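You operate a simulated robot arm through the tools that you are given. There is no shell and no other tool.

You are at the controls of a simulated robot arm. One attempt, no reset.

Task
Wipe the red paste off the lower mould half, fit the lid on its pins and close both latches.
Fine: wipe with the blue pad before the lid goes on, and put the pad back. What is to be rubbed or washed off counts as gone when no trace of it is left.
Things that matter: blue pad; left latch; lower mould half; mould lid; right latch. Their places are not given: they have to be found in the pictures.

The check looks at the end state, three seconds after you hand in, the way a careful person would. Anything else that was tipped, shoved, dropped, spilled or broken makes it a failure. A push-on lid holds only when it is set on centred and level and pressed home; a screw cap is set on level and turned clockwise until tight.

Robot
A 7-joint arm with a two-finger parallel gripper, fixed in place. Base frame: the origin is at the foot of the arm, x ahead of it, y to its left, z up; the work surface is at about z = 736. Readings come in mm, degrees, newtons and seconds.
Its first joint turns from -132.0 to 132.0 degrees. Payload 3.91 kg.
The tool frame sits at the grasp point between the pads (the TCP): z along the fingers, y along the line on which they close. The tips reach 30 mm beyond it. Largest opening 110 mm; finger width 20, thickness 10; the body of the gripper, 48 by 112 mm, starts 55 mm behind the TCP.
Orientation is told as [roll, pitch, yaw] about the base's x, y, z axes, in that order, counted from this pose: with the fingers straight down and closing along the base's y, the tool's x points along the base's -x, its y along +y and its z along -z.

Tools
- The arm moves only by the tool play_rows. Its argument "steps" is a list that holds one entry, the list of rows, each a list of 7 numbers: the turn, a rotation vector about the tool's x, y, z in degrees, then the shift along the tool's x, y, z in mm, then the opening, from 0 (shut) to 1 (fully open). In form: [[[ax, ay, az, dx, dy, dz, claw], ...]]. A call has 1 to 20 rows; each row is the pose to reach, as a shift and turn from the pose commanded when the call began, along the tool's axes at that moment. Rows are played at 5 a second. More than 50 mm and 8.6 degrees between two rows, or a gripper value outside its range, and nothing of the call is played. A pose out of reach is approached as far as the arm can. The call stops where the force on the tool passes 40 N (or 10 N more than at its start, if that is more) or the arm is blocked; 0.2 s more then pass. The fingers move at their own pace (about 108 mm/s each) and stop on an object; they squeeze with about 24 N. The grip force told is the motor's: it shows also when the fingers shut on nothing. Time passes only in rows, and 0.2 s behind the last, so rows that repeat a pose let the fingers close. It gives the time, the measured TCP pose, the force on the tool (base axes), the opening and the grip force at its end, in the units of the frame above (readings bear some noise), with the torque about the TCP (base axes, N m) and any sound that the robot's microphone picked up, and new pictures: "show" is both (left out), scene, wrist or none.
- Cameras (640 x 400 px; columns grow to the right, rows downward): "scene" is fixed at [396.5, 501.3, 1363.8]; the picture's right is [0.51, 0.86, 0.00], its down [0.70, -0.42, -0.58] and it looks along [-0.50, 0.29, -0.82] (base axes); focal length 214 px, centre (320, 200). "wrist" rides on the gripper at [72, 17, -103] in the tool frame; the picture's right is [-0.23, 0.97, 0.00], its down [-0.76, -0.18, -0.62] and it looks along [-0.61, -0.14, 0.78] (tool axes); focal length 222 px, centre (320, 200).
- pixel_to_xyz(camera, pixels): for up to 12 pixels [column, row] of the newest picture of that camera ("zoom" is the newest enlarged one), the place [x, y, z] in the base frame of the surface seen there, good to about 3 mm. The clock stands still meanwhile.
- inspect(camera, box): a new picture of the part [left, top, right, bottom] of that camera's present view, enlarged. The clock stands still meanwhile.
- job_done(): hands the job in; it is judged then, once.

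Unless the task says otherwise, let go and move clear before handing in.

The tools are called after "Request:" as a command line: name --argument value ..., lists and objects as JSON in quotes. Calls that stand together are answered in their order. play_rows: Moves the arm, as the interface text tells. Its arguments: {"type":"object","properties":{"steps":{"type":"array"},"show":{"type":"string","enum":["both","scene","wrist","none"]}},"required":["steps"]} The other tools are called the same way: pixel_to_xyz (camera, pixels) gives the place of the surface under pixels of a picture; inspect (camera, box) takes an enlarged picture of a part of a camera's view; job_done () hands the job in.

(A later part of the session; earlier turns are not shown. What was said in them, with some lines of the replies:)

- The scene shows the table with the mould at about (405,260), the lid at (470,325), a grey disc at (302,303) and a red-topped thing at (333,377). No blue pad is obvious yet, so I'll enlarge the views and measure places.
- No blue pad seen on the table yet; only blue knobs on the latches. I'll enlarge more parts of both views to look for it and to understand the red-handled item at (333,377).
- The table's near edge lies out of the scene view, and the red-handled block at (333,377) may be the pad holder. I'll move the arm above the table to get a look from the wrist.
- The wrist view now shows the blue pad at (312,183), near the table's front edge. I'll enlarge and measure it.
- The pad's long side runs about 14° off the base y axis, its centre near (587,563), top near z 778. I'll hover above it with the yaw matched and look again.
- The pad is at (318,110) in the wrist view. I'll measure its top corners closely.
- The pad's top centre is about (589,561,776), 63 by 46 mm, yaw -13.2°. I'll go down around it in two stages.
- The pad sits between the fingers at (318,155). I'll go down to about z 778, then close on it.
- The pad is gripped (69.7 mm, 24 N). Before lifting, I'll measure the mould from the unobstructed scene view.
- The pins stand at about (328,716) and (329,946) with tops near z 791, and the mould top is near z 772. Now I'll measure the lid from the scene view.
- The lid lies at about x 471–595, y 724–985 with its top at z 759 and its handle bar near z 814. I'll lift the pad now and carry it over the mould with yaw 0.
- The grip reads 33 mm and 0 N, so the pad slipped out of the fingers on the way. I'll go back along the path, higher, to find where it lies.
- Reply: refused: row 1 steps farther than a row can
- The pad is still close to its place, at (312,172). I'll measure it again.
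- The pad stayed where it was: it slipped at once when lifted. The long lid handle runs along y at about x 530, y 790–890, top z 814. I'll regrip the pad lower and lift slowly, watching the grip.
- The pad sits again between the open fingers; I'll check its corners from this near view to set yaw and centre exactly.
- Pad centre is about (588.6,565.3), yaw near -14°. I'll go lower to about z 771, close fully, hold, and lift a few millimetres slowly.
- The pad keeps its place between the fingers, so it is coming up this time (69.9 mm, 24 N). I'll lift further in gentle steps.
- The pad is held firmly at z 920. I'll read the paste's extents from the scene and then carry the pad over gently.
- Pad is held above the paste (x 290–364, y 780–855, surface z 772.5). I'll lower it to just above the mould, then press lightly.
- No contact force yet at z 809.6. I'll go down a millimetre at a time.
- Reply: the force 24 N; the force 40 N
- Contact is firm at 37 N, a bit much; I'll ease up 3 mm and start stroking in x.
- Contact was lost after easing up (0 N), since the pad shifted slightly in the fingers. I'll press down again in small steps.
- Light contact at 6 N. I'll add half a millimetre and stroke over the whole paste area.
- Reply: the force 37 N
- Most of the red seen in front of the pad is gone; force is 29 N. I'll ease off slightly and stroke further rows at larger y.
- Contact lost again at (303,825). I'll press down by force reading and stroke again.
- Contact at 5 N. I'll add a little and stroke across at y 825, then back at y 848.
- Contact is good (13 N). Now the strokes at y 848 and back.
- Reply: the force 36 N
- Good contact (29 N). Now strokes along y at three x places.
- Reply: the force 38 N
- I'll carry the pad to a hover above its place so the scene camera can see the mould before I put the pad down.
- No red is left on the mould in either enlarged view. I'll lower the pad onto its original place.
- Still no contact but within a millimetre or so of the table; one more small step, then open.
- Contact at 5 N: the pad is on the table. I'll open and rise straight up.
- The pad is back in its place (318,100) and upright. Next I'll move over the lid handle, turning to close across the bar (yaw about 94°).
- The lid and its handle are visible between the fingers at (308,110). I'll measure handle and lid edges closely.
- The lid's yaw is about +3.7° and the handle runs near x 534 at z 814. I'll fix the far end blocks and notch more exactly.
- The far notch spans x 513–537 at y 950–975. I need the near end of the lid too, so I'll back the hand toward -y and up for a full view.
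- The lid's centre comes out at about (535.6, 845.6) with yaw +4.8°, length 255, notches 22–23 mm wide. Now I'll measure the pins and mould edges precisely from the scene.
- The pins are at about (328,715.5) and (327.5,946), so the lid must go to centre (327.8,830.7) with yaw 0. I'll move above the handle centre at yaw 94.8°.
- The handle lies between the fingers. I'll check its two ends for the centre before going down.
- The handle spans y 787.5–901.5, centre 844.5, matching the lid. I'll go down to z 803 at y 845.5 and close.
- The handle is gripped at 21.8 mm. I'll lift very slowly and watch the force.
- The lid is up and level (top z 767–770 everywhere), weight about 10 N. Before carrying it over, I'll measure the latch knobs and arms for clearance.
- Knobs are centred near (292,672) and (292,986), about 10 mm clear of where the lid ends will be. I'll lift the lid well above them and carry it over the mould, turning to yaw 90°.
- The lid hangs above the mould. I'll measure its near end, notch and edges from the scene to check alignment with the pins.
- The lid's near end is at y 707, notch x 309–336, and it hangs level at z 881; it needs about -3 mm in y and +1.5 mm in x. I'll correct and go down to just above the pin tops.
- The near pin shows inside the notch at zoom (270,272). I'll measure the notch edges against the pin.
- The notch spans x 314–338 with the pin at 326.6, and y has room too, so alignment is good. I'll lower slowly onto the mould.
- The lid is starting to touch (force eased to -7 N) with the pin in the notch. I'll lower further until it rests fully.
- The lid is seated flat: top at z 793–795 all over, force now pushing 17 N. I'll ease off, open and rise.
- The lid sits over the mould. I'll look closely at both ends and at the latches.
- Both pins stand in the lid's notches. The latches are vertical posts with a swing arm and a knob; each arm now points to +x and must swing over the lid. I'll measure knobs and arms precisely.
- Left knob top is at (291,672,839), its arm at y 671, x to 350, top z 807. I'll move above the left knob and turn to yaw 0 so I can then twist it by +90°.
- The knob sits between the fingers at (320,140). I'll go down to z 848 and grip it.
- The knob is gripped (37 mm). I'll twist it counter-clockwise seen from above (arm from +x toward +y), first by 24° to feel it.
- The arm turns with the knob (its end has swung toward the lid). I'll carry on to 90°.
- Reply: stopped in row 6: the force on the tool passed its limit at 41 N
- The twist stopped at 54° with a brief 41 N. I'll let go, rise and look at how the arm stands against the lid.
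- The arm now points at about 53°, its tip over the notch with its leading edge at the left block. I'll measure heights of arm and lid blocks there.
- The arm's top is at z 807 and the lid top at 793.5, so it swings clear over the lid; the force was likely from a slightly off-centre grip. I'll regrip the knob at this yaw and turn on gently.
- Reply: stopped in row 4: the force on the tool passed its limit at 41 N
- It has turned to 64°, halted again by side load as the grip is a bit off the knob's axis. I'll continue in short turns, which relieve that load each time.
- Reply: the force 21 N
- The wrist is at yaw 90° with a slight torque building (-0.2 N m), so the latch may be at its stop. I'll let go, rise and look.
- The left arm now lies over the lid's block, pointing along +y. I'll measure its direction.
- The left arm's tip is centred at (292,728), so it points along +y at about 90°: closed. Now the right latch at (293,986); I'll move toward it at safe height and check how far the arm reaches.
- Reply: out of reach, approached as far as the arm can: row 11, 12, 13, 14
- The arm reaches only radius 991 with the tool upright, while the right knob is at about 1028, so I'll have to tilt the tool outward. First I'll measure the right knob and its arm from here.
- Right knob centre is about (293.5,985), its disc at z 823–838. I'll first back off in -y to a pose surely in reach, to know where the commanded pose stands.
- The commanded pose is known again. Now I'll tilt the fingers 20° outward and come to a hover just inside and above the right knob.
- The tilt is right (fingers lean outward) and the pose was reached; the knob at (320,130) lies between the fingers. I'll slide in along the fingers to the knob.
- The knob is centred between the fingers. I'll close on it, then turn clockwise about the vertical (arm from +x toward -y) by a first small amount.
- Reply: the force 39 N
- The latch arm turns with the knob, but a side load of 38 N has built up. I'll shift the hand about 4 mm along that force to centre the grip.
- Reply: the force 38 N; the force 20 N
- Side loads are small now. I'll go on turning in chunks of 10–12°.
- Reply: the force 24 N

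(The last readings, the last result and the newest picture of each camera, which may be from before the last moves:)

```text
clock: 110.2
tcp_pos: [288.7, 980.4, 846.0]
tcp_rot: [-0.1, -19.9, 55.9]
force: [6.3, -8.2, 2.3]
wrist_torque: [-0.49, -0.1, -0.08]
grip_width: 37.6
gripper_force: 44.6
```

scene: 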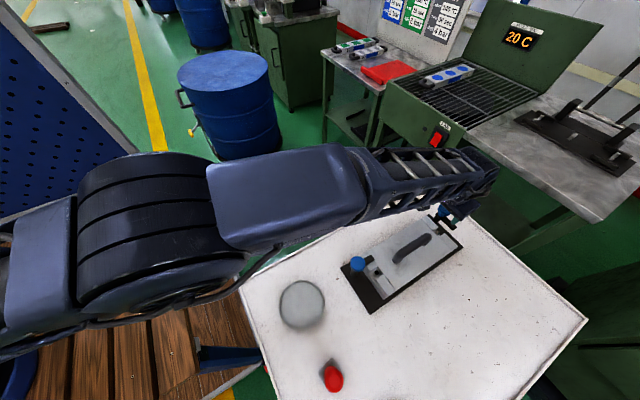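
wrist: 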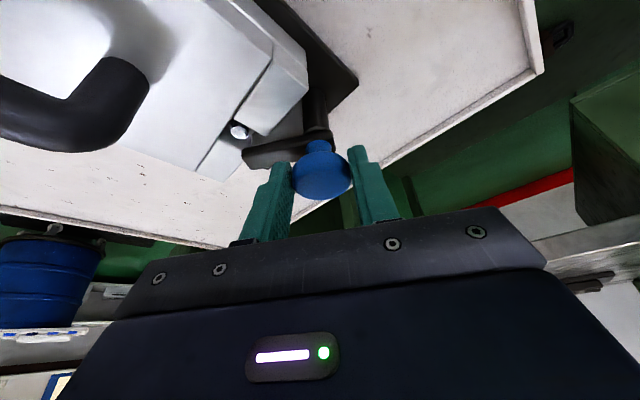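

Good progress: yaw 56° and the arm follows. I'll continue in chunks.

Request:
play_rows --steps '[[[1.37, 0, 3.76, 0, 0.4, 0, 0], [2.74, 0, 7.52, -0.1, 0.8, 0, 0], [4.1, 0, 11.3, -0.1, 1.2, 0, 0]]]' --show "none"

```text
clock: 111.0
tcp_pos: [287.2, 980.1, 846.6]
tcp_rot: [-0.2, -19.9, 43.9]
force: [-9.4, 4.5, -2.4]
wrist_torque: [0.11, 0.16, 0.13]
grip_width: 37.2
gripper_force: 45.4
```

Request:
play_rows --steps '[[[1.37, 0, 3.76, 0, 0.4, 0, 0], [2.74, 0, 7.52, -0.1, 0.8, 0, 0], [4.1, 0, 11.3, -0.1, 1.2, 0, 0]]]' --show "none"

```text
clock: 111.8
tcp_pos: [285.9, 983.3, 847.3]
tcp_rot: [-0.1, -19.9, 31.9]
force: [-28.4, 1.0, -2.3]
wrist_torque: [-0.23, 0.85, 0.18]
grip_width: 37.3
gripper_force: 44.8
```

Side load of -28 N in x; I'll correct that and go on.

Request:
play_rows --steps '[[[0, 0, 0, 2.0, 1.3, -0.7, 0], [1.2, 0, 3.2, 2.0, 1.6, -0.7, 0], [2.4, 0, 6.6, 1.9, 2.0, -0.7, 0], [3.42, 0, 9.4, 1.9, 2.3, -0.7, 0]]]' --show "both"

Request:
inspect --camera "scene" --box '[405, 185, 475, 245]'

```text
clock: 112.9
tcp_pos: [285.1, 983.8, 847.5]
tcp_rot: [0.1, -20.0, 21.9]
force: [0.4, 15.4, -5.6]
wrist_torque: [0.66, 0.05, 0.15]
grip_width: 37.5
gripper_force: 45.2
stopped in row 4: the force on the tool passed its limit at 42 N (the readings are from after the stop); the commanded pose is now the measured one
```

scene: 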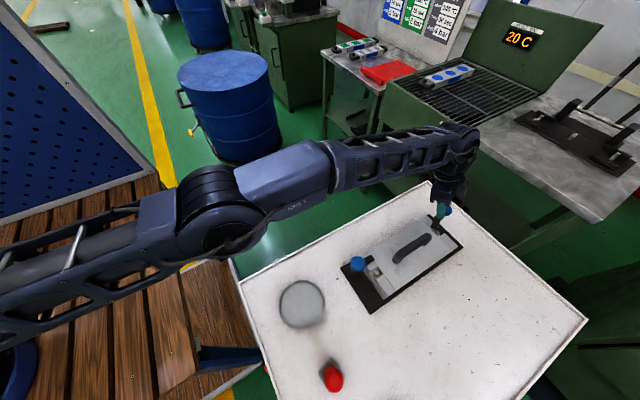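
wrist: 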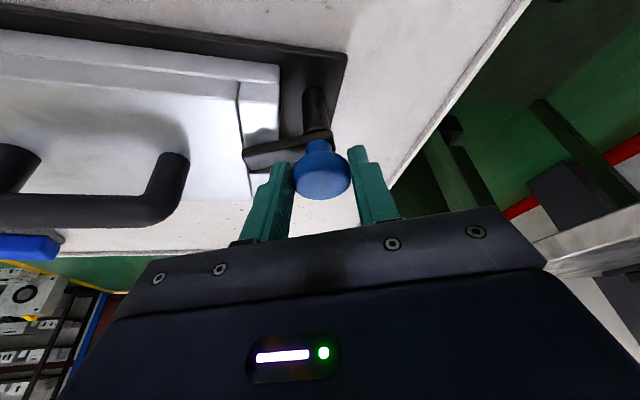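

```text
6.67 times, centred on (440, 215) of scene
```

zoom: 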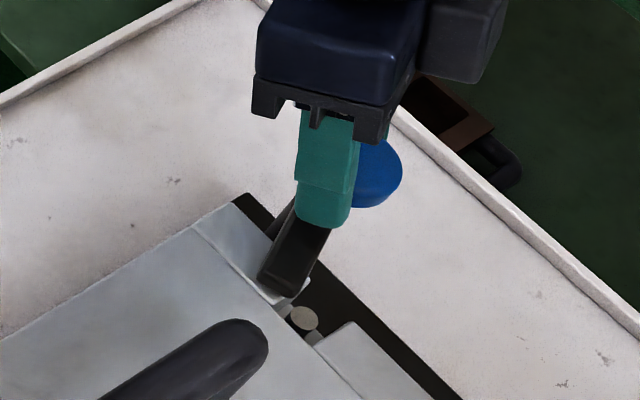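

The right arm now reaches over the lid's far block at about -65°. I'll continue the remaining 22°.

Request:
play_rows --steps '[[[1.03, 0, 2.82, 0, 0.3, 0, 0], [2.05, 0, 5.64, 0, 0.6, 0, 0], [3.08, 0, 8.46, 0, 0.9, 0, 0]]]' --show "none"

```text
clock: 113.4
tcp_pos: [284.8, 985.8, 847.2]
tcp_rot: [0.4, -20.1, 17.9]
force: [3.5, 24.8, -9.8]
wrist_torque: [0.92, -0.34, 0.25]
grip_width: 37.4
gripper_force: 45.0
out of reach, approached as far as the arm can: row 2
stopped in row 2: the force on the tool passed its limit at 53 N (the readings are from after the stop); the commanded pose is now the measured one
```

The arm hit its reach limit at yaw 18°. I'll let go, back out, turn the wrist back by 45° and grip the knob afresh.

Request:
play_rows --steps '[[[0, 0, 0, 0, 0, 0, 0.45], [0, 0, 0, 0, 0, 0, 0.6], [0, 0, 0, 0, 0, 0, 0.6], [0, 0, 0, 0, 0, -15, 0.6], [0, 0, 0, 0, 0, -45, 0.6], [0, 0, 0, 0, 0, -70, 0.6], [-2.57, 0, -7.05, -1.5, -4, -69.5, 0.6], [-5.13, 0, -14.1, -3, -8, -69, 0.6], [-7.7, 0, -21.15, -4.5, -12, -68.5, 0.6], [-10.3, 0, -28.2, -6, -16, -68, 0.6], [-12.8, 0, -35.2, -7.5, -20, -67.5, 0.6], [-15.4, 0, -42.3, -8.8, -24.3, -66.8, 0.6], [-15.4, 0, -42.3, -8.8, -24.3, -66.8, 0.6]]]'

Request:
inspect --camera "scene" --box '[405, 185, 475, 245]'

```text
clock: 116.2
tcp_pos: [279.2, 954.5, 912.4]
tcp_rot: [0.2, -20.3, 62.9]
force: [-0.7, 0.5, 0.3]
wrist_torque: [0.01, -0.01, 0.0]
grip_width: 66.0
gripper_force: 0.0
```

scene: 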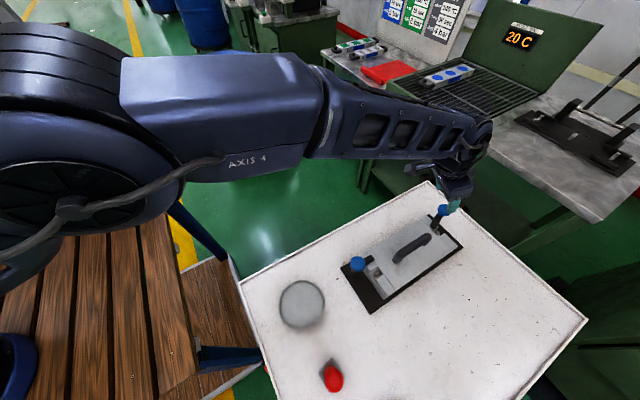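
wrist: 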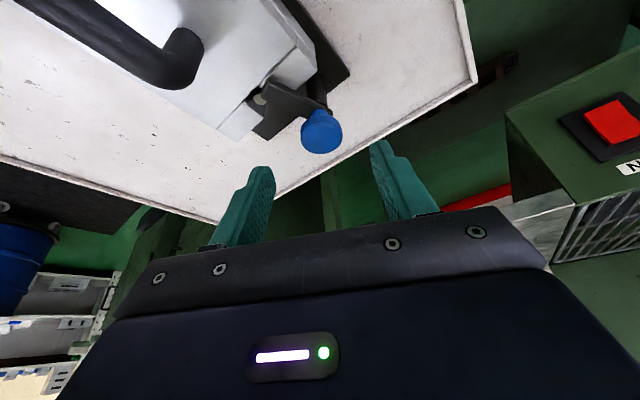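

```text
6.67 times, centred on (440, 215) of scene
```

zoom: 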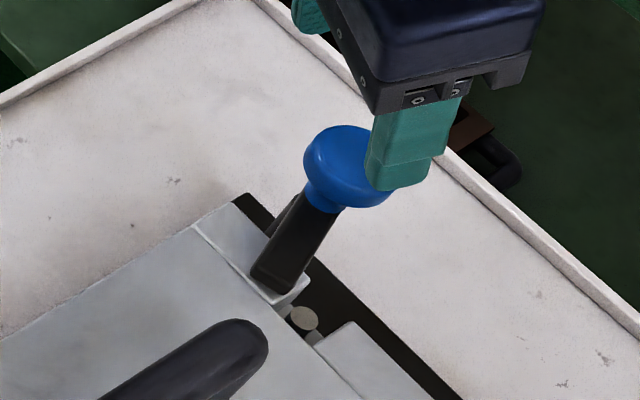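

The right arm lies over the far block but not quite straight. I'll measure its direction.

Request:
pixel_to_xyz --camera "zoom" --pixels '[[258, 270], [292, 282], [275, 275], [318, 220], [305, 220], [290, 245], [340, 150], [305, 235]]'

```text
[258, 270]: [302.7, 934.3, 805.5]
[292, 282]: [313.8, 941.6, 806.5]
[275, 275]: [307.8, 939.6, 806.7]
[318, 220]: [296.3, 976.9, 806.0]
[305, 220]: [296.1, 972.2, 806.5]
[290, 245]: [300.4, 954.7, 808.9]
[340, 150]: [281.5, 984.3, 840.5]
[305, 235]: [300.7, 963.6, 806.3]
```

The arm still needs about 19° to point along -y. I'll slide in on the knob, grip and turn that far.

Request:
play_rows --steps '[[[0, 0, 0, -1, 1, 15, 0.6], [0, 0, 0, -2, 2, 35, 0.6], [0, 0, 0, -2.6, 2.3, 55, 0.6], [0, 0, 0, -2.6, 2.3, 66, 0.6], [0, 0, 0, -2.6, 2.3, 71.6, 0.6], [0, 0, 0, -2.6, 2.3, 71.6, 0.5], [0, 0, 0, -2.6, 2.3, 71.6, 0.4], [0, 0, 0, -2.6, 2.3, 71.6, 0.2], [0, 0, 0, -2.6, 2.3, 71.6, 0], [0, 0, 0, -2.6, 2.3, 71.6, 0], [0, 0, 0, -2.6, 2.3, 71.6, 0]]]' --show "wrist"

```text
clock: 118.6
tcp_pos: [288.8, 980.9, 847.8]
tcp_rot: [0.2, -20.2, 62.8]
force: [21.8, -16.1, 1.6]
wrist_torque: [-0.68, -0.51, -0.21]
grip_width: 37.2
gripper_force: 44.9
```

wrist: 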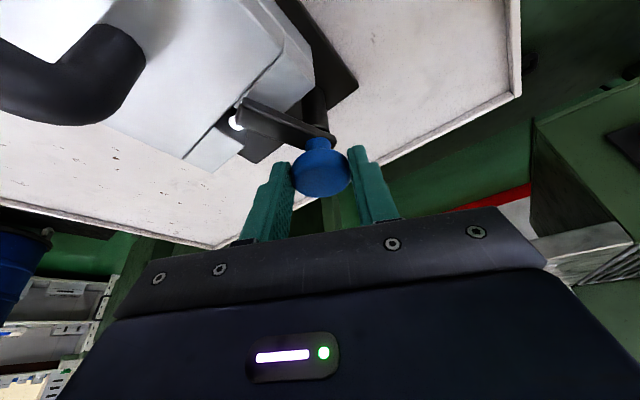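

Gripped, with a 27 N side load from centring. I'll shift 2.5 mm to relieve it and turn the first 10°.

Request:
play_rows --steps '[[[0, 0, 0, 0, -1.3, 0, 0], [0, 0, 0, 0, -2.6, 0, 0], [0, 0, 0, 0, -2.6, 0, 0]]]' --show "none"

Request:
play_rows --steps '[[[1.03, 0, 2.82, 0, 0.3, 0, 0], [2.05, 0, 5.64, 0, 0.6, 0, 0], [3.42, 0, 9.4, -0.1, 1, 0, 0]]]' --show "none"

```text
clock: 119.4
tcp_pos: [289.7, 980.1, 848.1]
tcp_rot: [0.3, -20.4, 62.9]
force: [12.6, -16.7, -1.3]
wrist_torque: [-0.02, -0.53, -0.19]
grip_width: 37.2
gripper_force: 44.9
```

```text
clock: 120.2
tcp_pos: [288.7, 981.0, 848.8]
tcp_rot: [0.5, -20.5, 52.9]
force: [-0.3, -4.5, 2.7]
wrist_torque: [-0.62, 0.2, 0.0]
grip_width: 37.2
gripper_force: 44.7
```

Request:
play_rows --steps '[[[1.03, 0, 2.82, 0, 0.3, 0, 0], [2.05, 0, 5.64, 0, 0.6, 0, 0], [3.42, 0, 9.4, -0.1, 1, 0, 0], [3.42, 0, 9.4, -0.1, 1, 0, 0]]]'

Request:
inspect --camera "scene" --box '[405, 185, 475, 245]'

```text
clock: 121.2
tcp_pos: [288.5, 981.5, 847.7]
tcp_rot: [0.3, -20.3, 42.9]
force: [-21.1, 4.6, 7.7]
wrist_torque: [0.12, 0.58, 0.82]
grip_width: 37.2
gripper_force: 45.3
```

scene: 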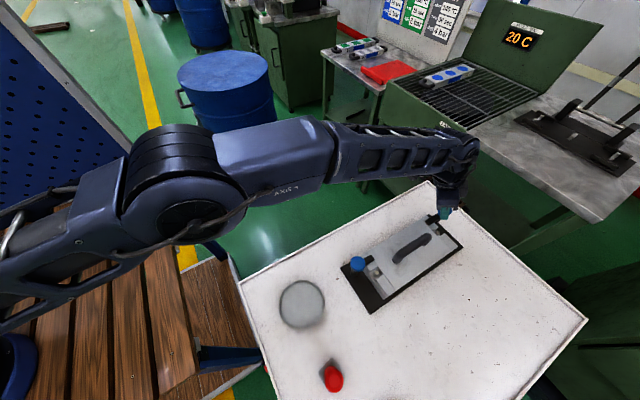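
wrist: 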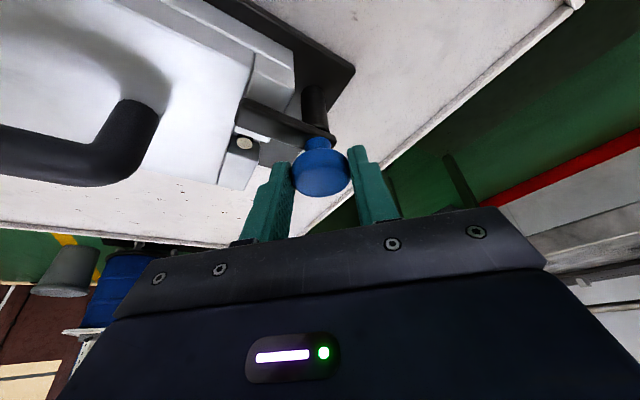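

```text
6.67 times, centred on (440, 215) of scene
```

zoom: 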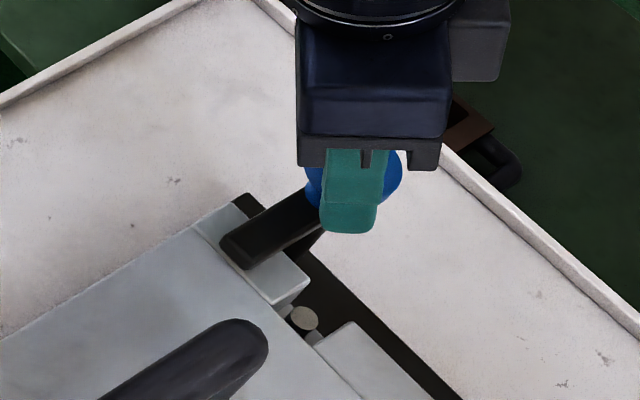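

A turning torque of 0.8 N m has appeared, meaning the latch is against its stop. I'll let go, back out and check its direction.

Request:
play_rows --steps '[[[0, 0, 0, 0, 0, 0, 0.45], [0, 0, 0, 0, 0, 0, 0.6], [0, 0, 0, 0, 0, 0, 0.6], [0, 0, 0, 0, 0, -15, 0.6], [0, 0, 0, 0, 0, -45, 0.6], [0, 0, 0, 0, 0, -80, 0.6], [0, 0, 0, 0, 0, -115, 0.6], [0, 0, 0, 0, 0, -115, 0.6]]]'

Request:
inspect --camera "scene" --box '[405, 185, 475, 245]'

Request:
pixel_to_xyz --camera "zoom" --pixels '[[225, 240], [248, 262], [237, 250], [270, 225], [300, 205], [285, 215], [245, 225], [265, 255]]'

```text
clock: 123.0
tcp_pos: [261.2, 954.1, 955.1]
tcp_rot: [0.3, -20.2, 43.0]
force: [0.3, -0.2, -0.7]
wrist_torque: [0.0, 0.01, -0.02]
grip_width: 66.0
gripper_force: 0.0
```

scene: 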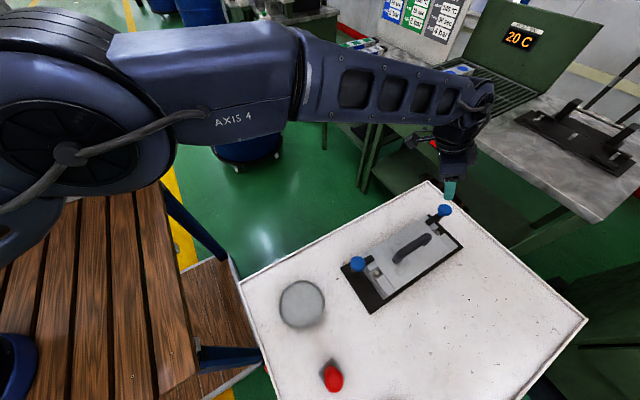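
wrist: 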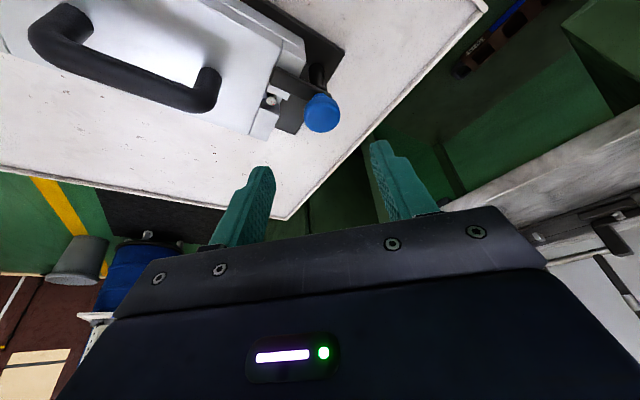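

```text
6.67 times, centred on (440, 215) of scene
```

zoom: 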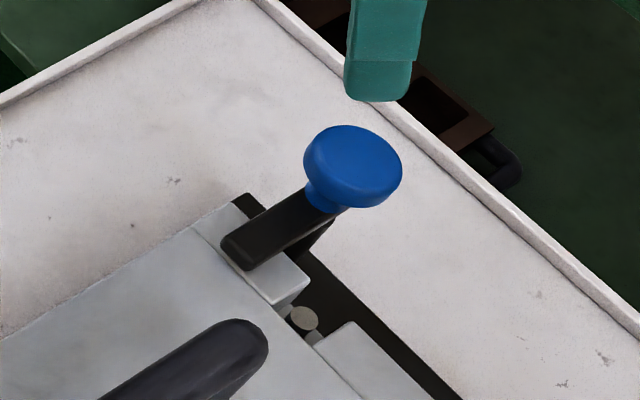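

```text
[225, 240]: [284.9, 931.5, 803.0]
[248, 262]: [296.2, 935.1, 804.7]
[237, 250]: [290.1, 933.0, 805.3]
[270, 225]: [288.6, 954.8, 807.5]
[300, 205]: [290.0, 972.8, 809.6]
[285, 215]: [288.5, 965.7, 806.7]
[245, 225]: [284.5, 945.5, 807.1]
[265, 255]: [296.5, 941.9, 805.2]
```

The right arm now points straight along -y (x about 290 along its length), over the lid's block: closed. I'll retreat up and inward, untilting, and check the whole scene.

Request:
play_rows --steps '[[[0, 0, 0, 16, -13, -20, 0.6], [0, 4, 0, 33, -26, -39, 0.6], [0, 8, 0, 50, -39, -58, 0.6], [0, 12, 0, 67, -53, -78, 0.6], [0, 16, 0, 84, -66, -97, 0.6], [0, 20, 0, 101, -79, -117, 0.6], [0, 20, 0, 118, -92, -136, 0.6], [0, 20, 0, 135.3, -105.3, -155.7, 0.6], [0, 20, 0, 135.3, -105.3, -155.7, 0.6]]]'

```text
clock: 125.0
tcp_pos: [202.8, 751.1, 1055.5]
tcp_rot: [0.3, -0.2, 43.0]
force: [-0.3, 1.2, 0.1]
wrist_torque: [-0.02, 0.0, 0.04]
grip_width: 66.2
gripper_force: 0.2
```

scene: 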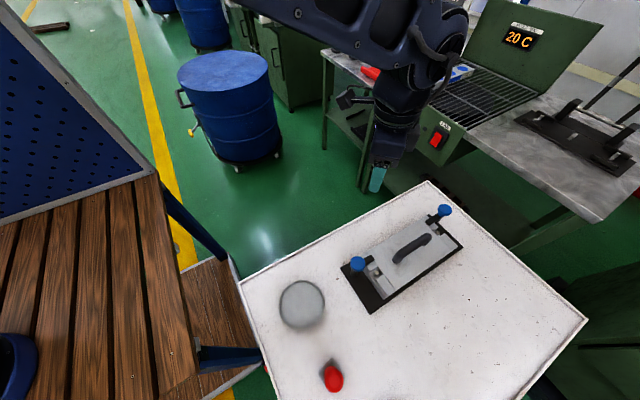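
wrist: 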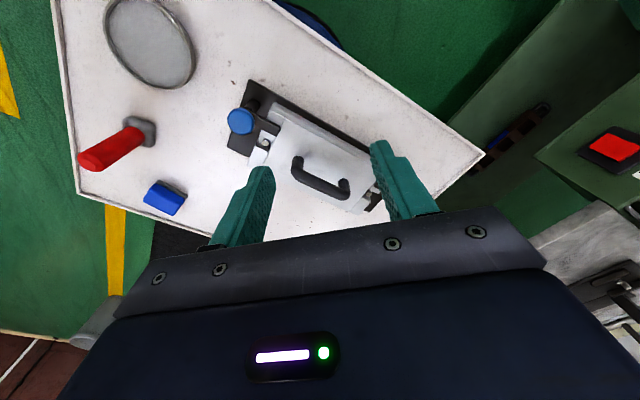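

Request:
inspect --camera "scene" --box '[335, 195, 475, 320]'

Request:
inspect --camera "wrist" --box '[60, 60, 400, 240]'

Request:
pixel_to_xyz --camera "scene" --pixels '[[369, 261], [373, 258], [371, 255.5], [374, 258], [428, 222], [425, 220], [400, 280], [440, 250], [420, 230], [375, 255], [450, 240], [390, 285]]'

Request:
pixel_to_xyz --camera "wrist" --pixels '[[163, 198], [148, 190], [186, 195], [172, 212], [143, 200]]'

```text
3.20 times, centred on (405, 258) of scene
```

zoom: 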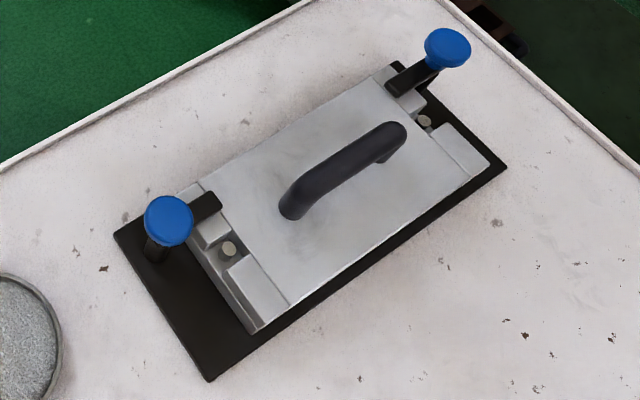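

```text
1.88 times, centred on (230, 150) of wrist
```

zoom: 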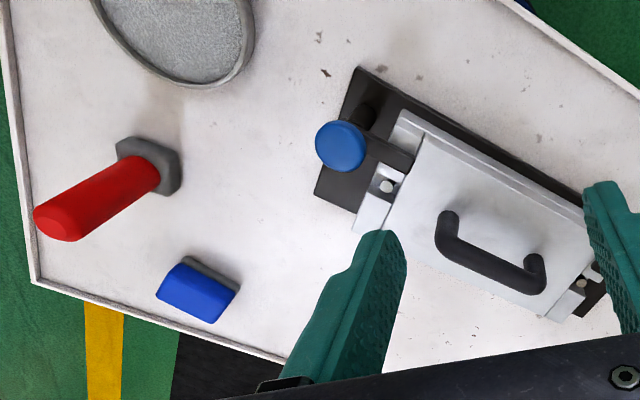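

```text
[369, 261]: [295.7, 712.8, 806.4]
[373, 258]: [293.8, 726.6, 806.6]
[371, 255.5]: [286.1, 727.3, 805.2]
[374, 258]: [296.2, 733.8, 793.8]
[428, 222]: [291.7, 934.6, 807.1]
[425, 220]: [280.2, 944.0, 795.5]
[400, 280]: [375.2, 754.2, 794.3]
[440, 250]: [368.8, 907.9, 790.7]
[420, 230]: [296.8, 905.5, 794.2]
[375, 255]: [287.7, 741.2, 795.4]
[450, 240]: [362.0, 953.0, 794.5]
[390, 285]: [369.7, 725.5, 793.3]
```

```text
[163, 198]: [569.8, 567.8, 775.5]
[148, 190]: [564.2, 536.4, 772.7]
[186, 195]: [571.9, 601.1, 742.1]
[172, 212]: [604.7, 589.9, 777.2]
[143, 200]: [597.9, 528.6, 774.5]
```

Both latch arms lie straight over the lid's end blocks, and the lid is flat at z 793–795 on its pins. The pad is back at about (588,565), nothing else has moved, and the arm is clear, so I'll hand in.

Request:
job_done

```text
The job is handed in.
```

The job is handed in. The mould is wiped, the lid is on its pins, and both latches are closed. I don't have the check's result.

- **Paste:** no red was left on the lower mould half in the enlarged views before the lid went on.
- **Blue pad:** it is back upright on its original spot, to within a few millimetres. It slipped from the fingers on my first lift but stayed where it was, and the second grip held.
- **Lid:** it sits level, with its top at about z 794 and both pins in the end notches.
- **Latches:** both arms lie over the lid's end blocks at about 90°. The right one turned until it met clear resistance, so I take it to be at its stop. The left one met only slight resistance, so I'm going by its measured angle. The right knob was beyond upright reach, so I tilted the tool to turn it.
- **Everything else:** the red-handled tool and the grey dish looked undisturbed in the last pictures. The gripper is open and clear of the table.
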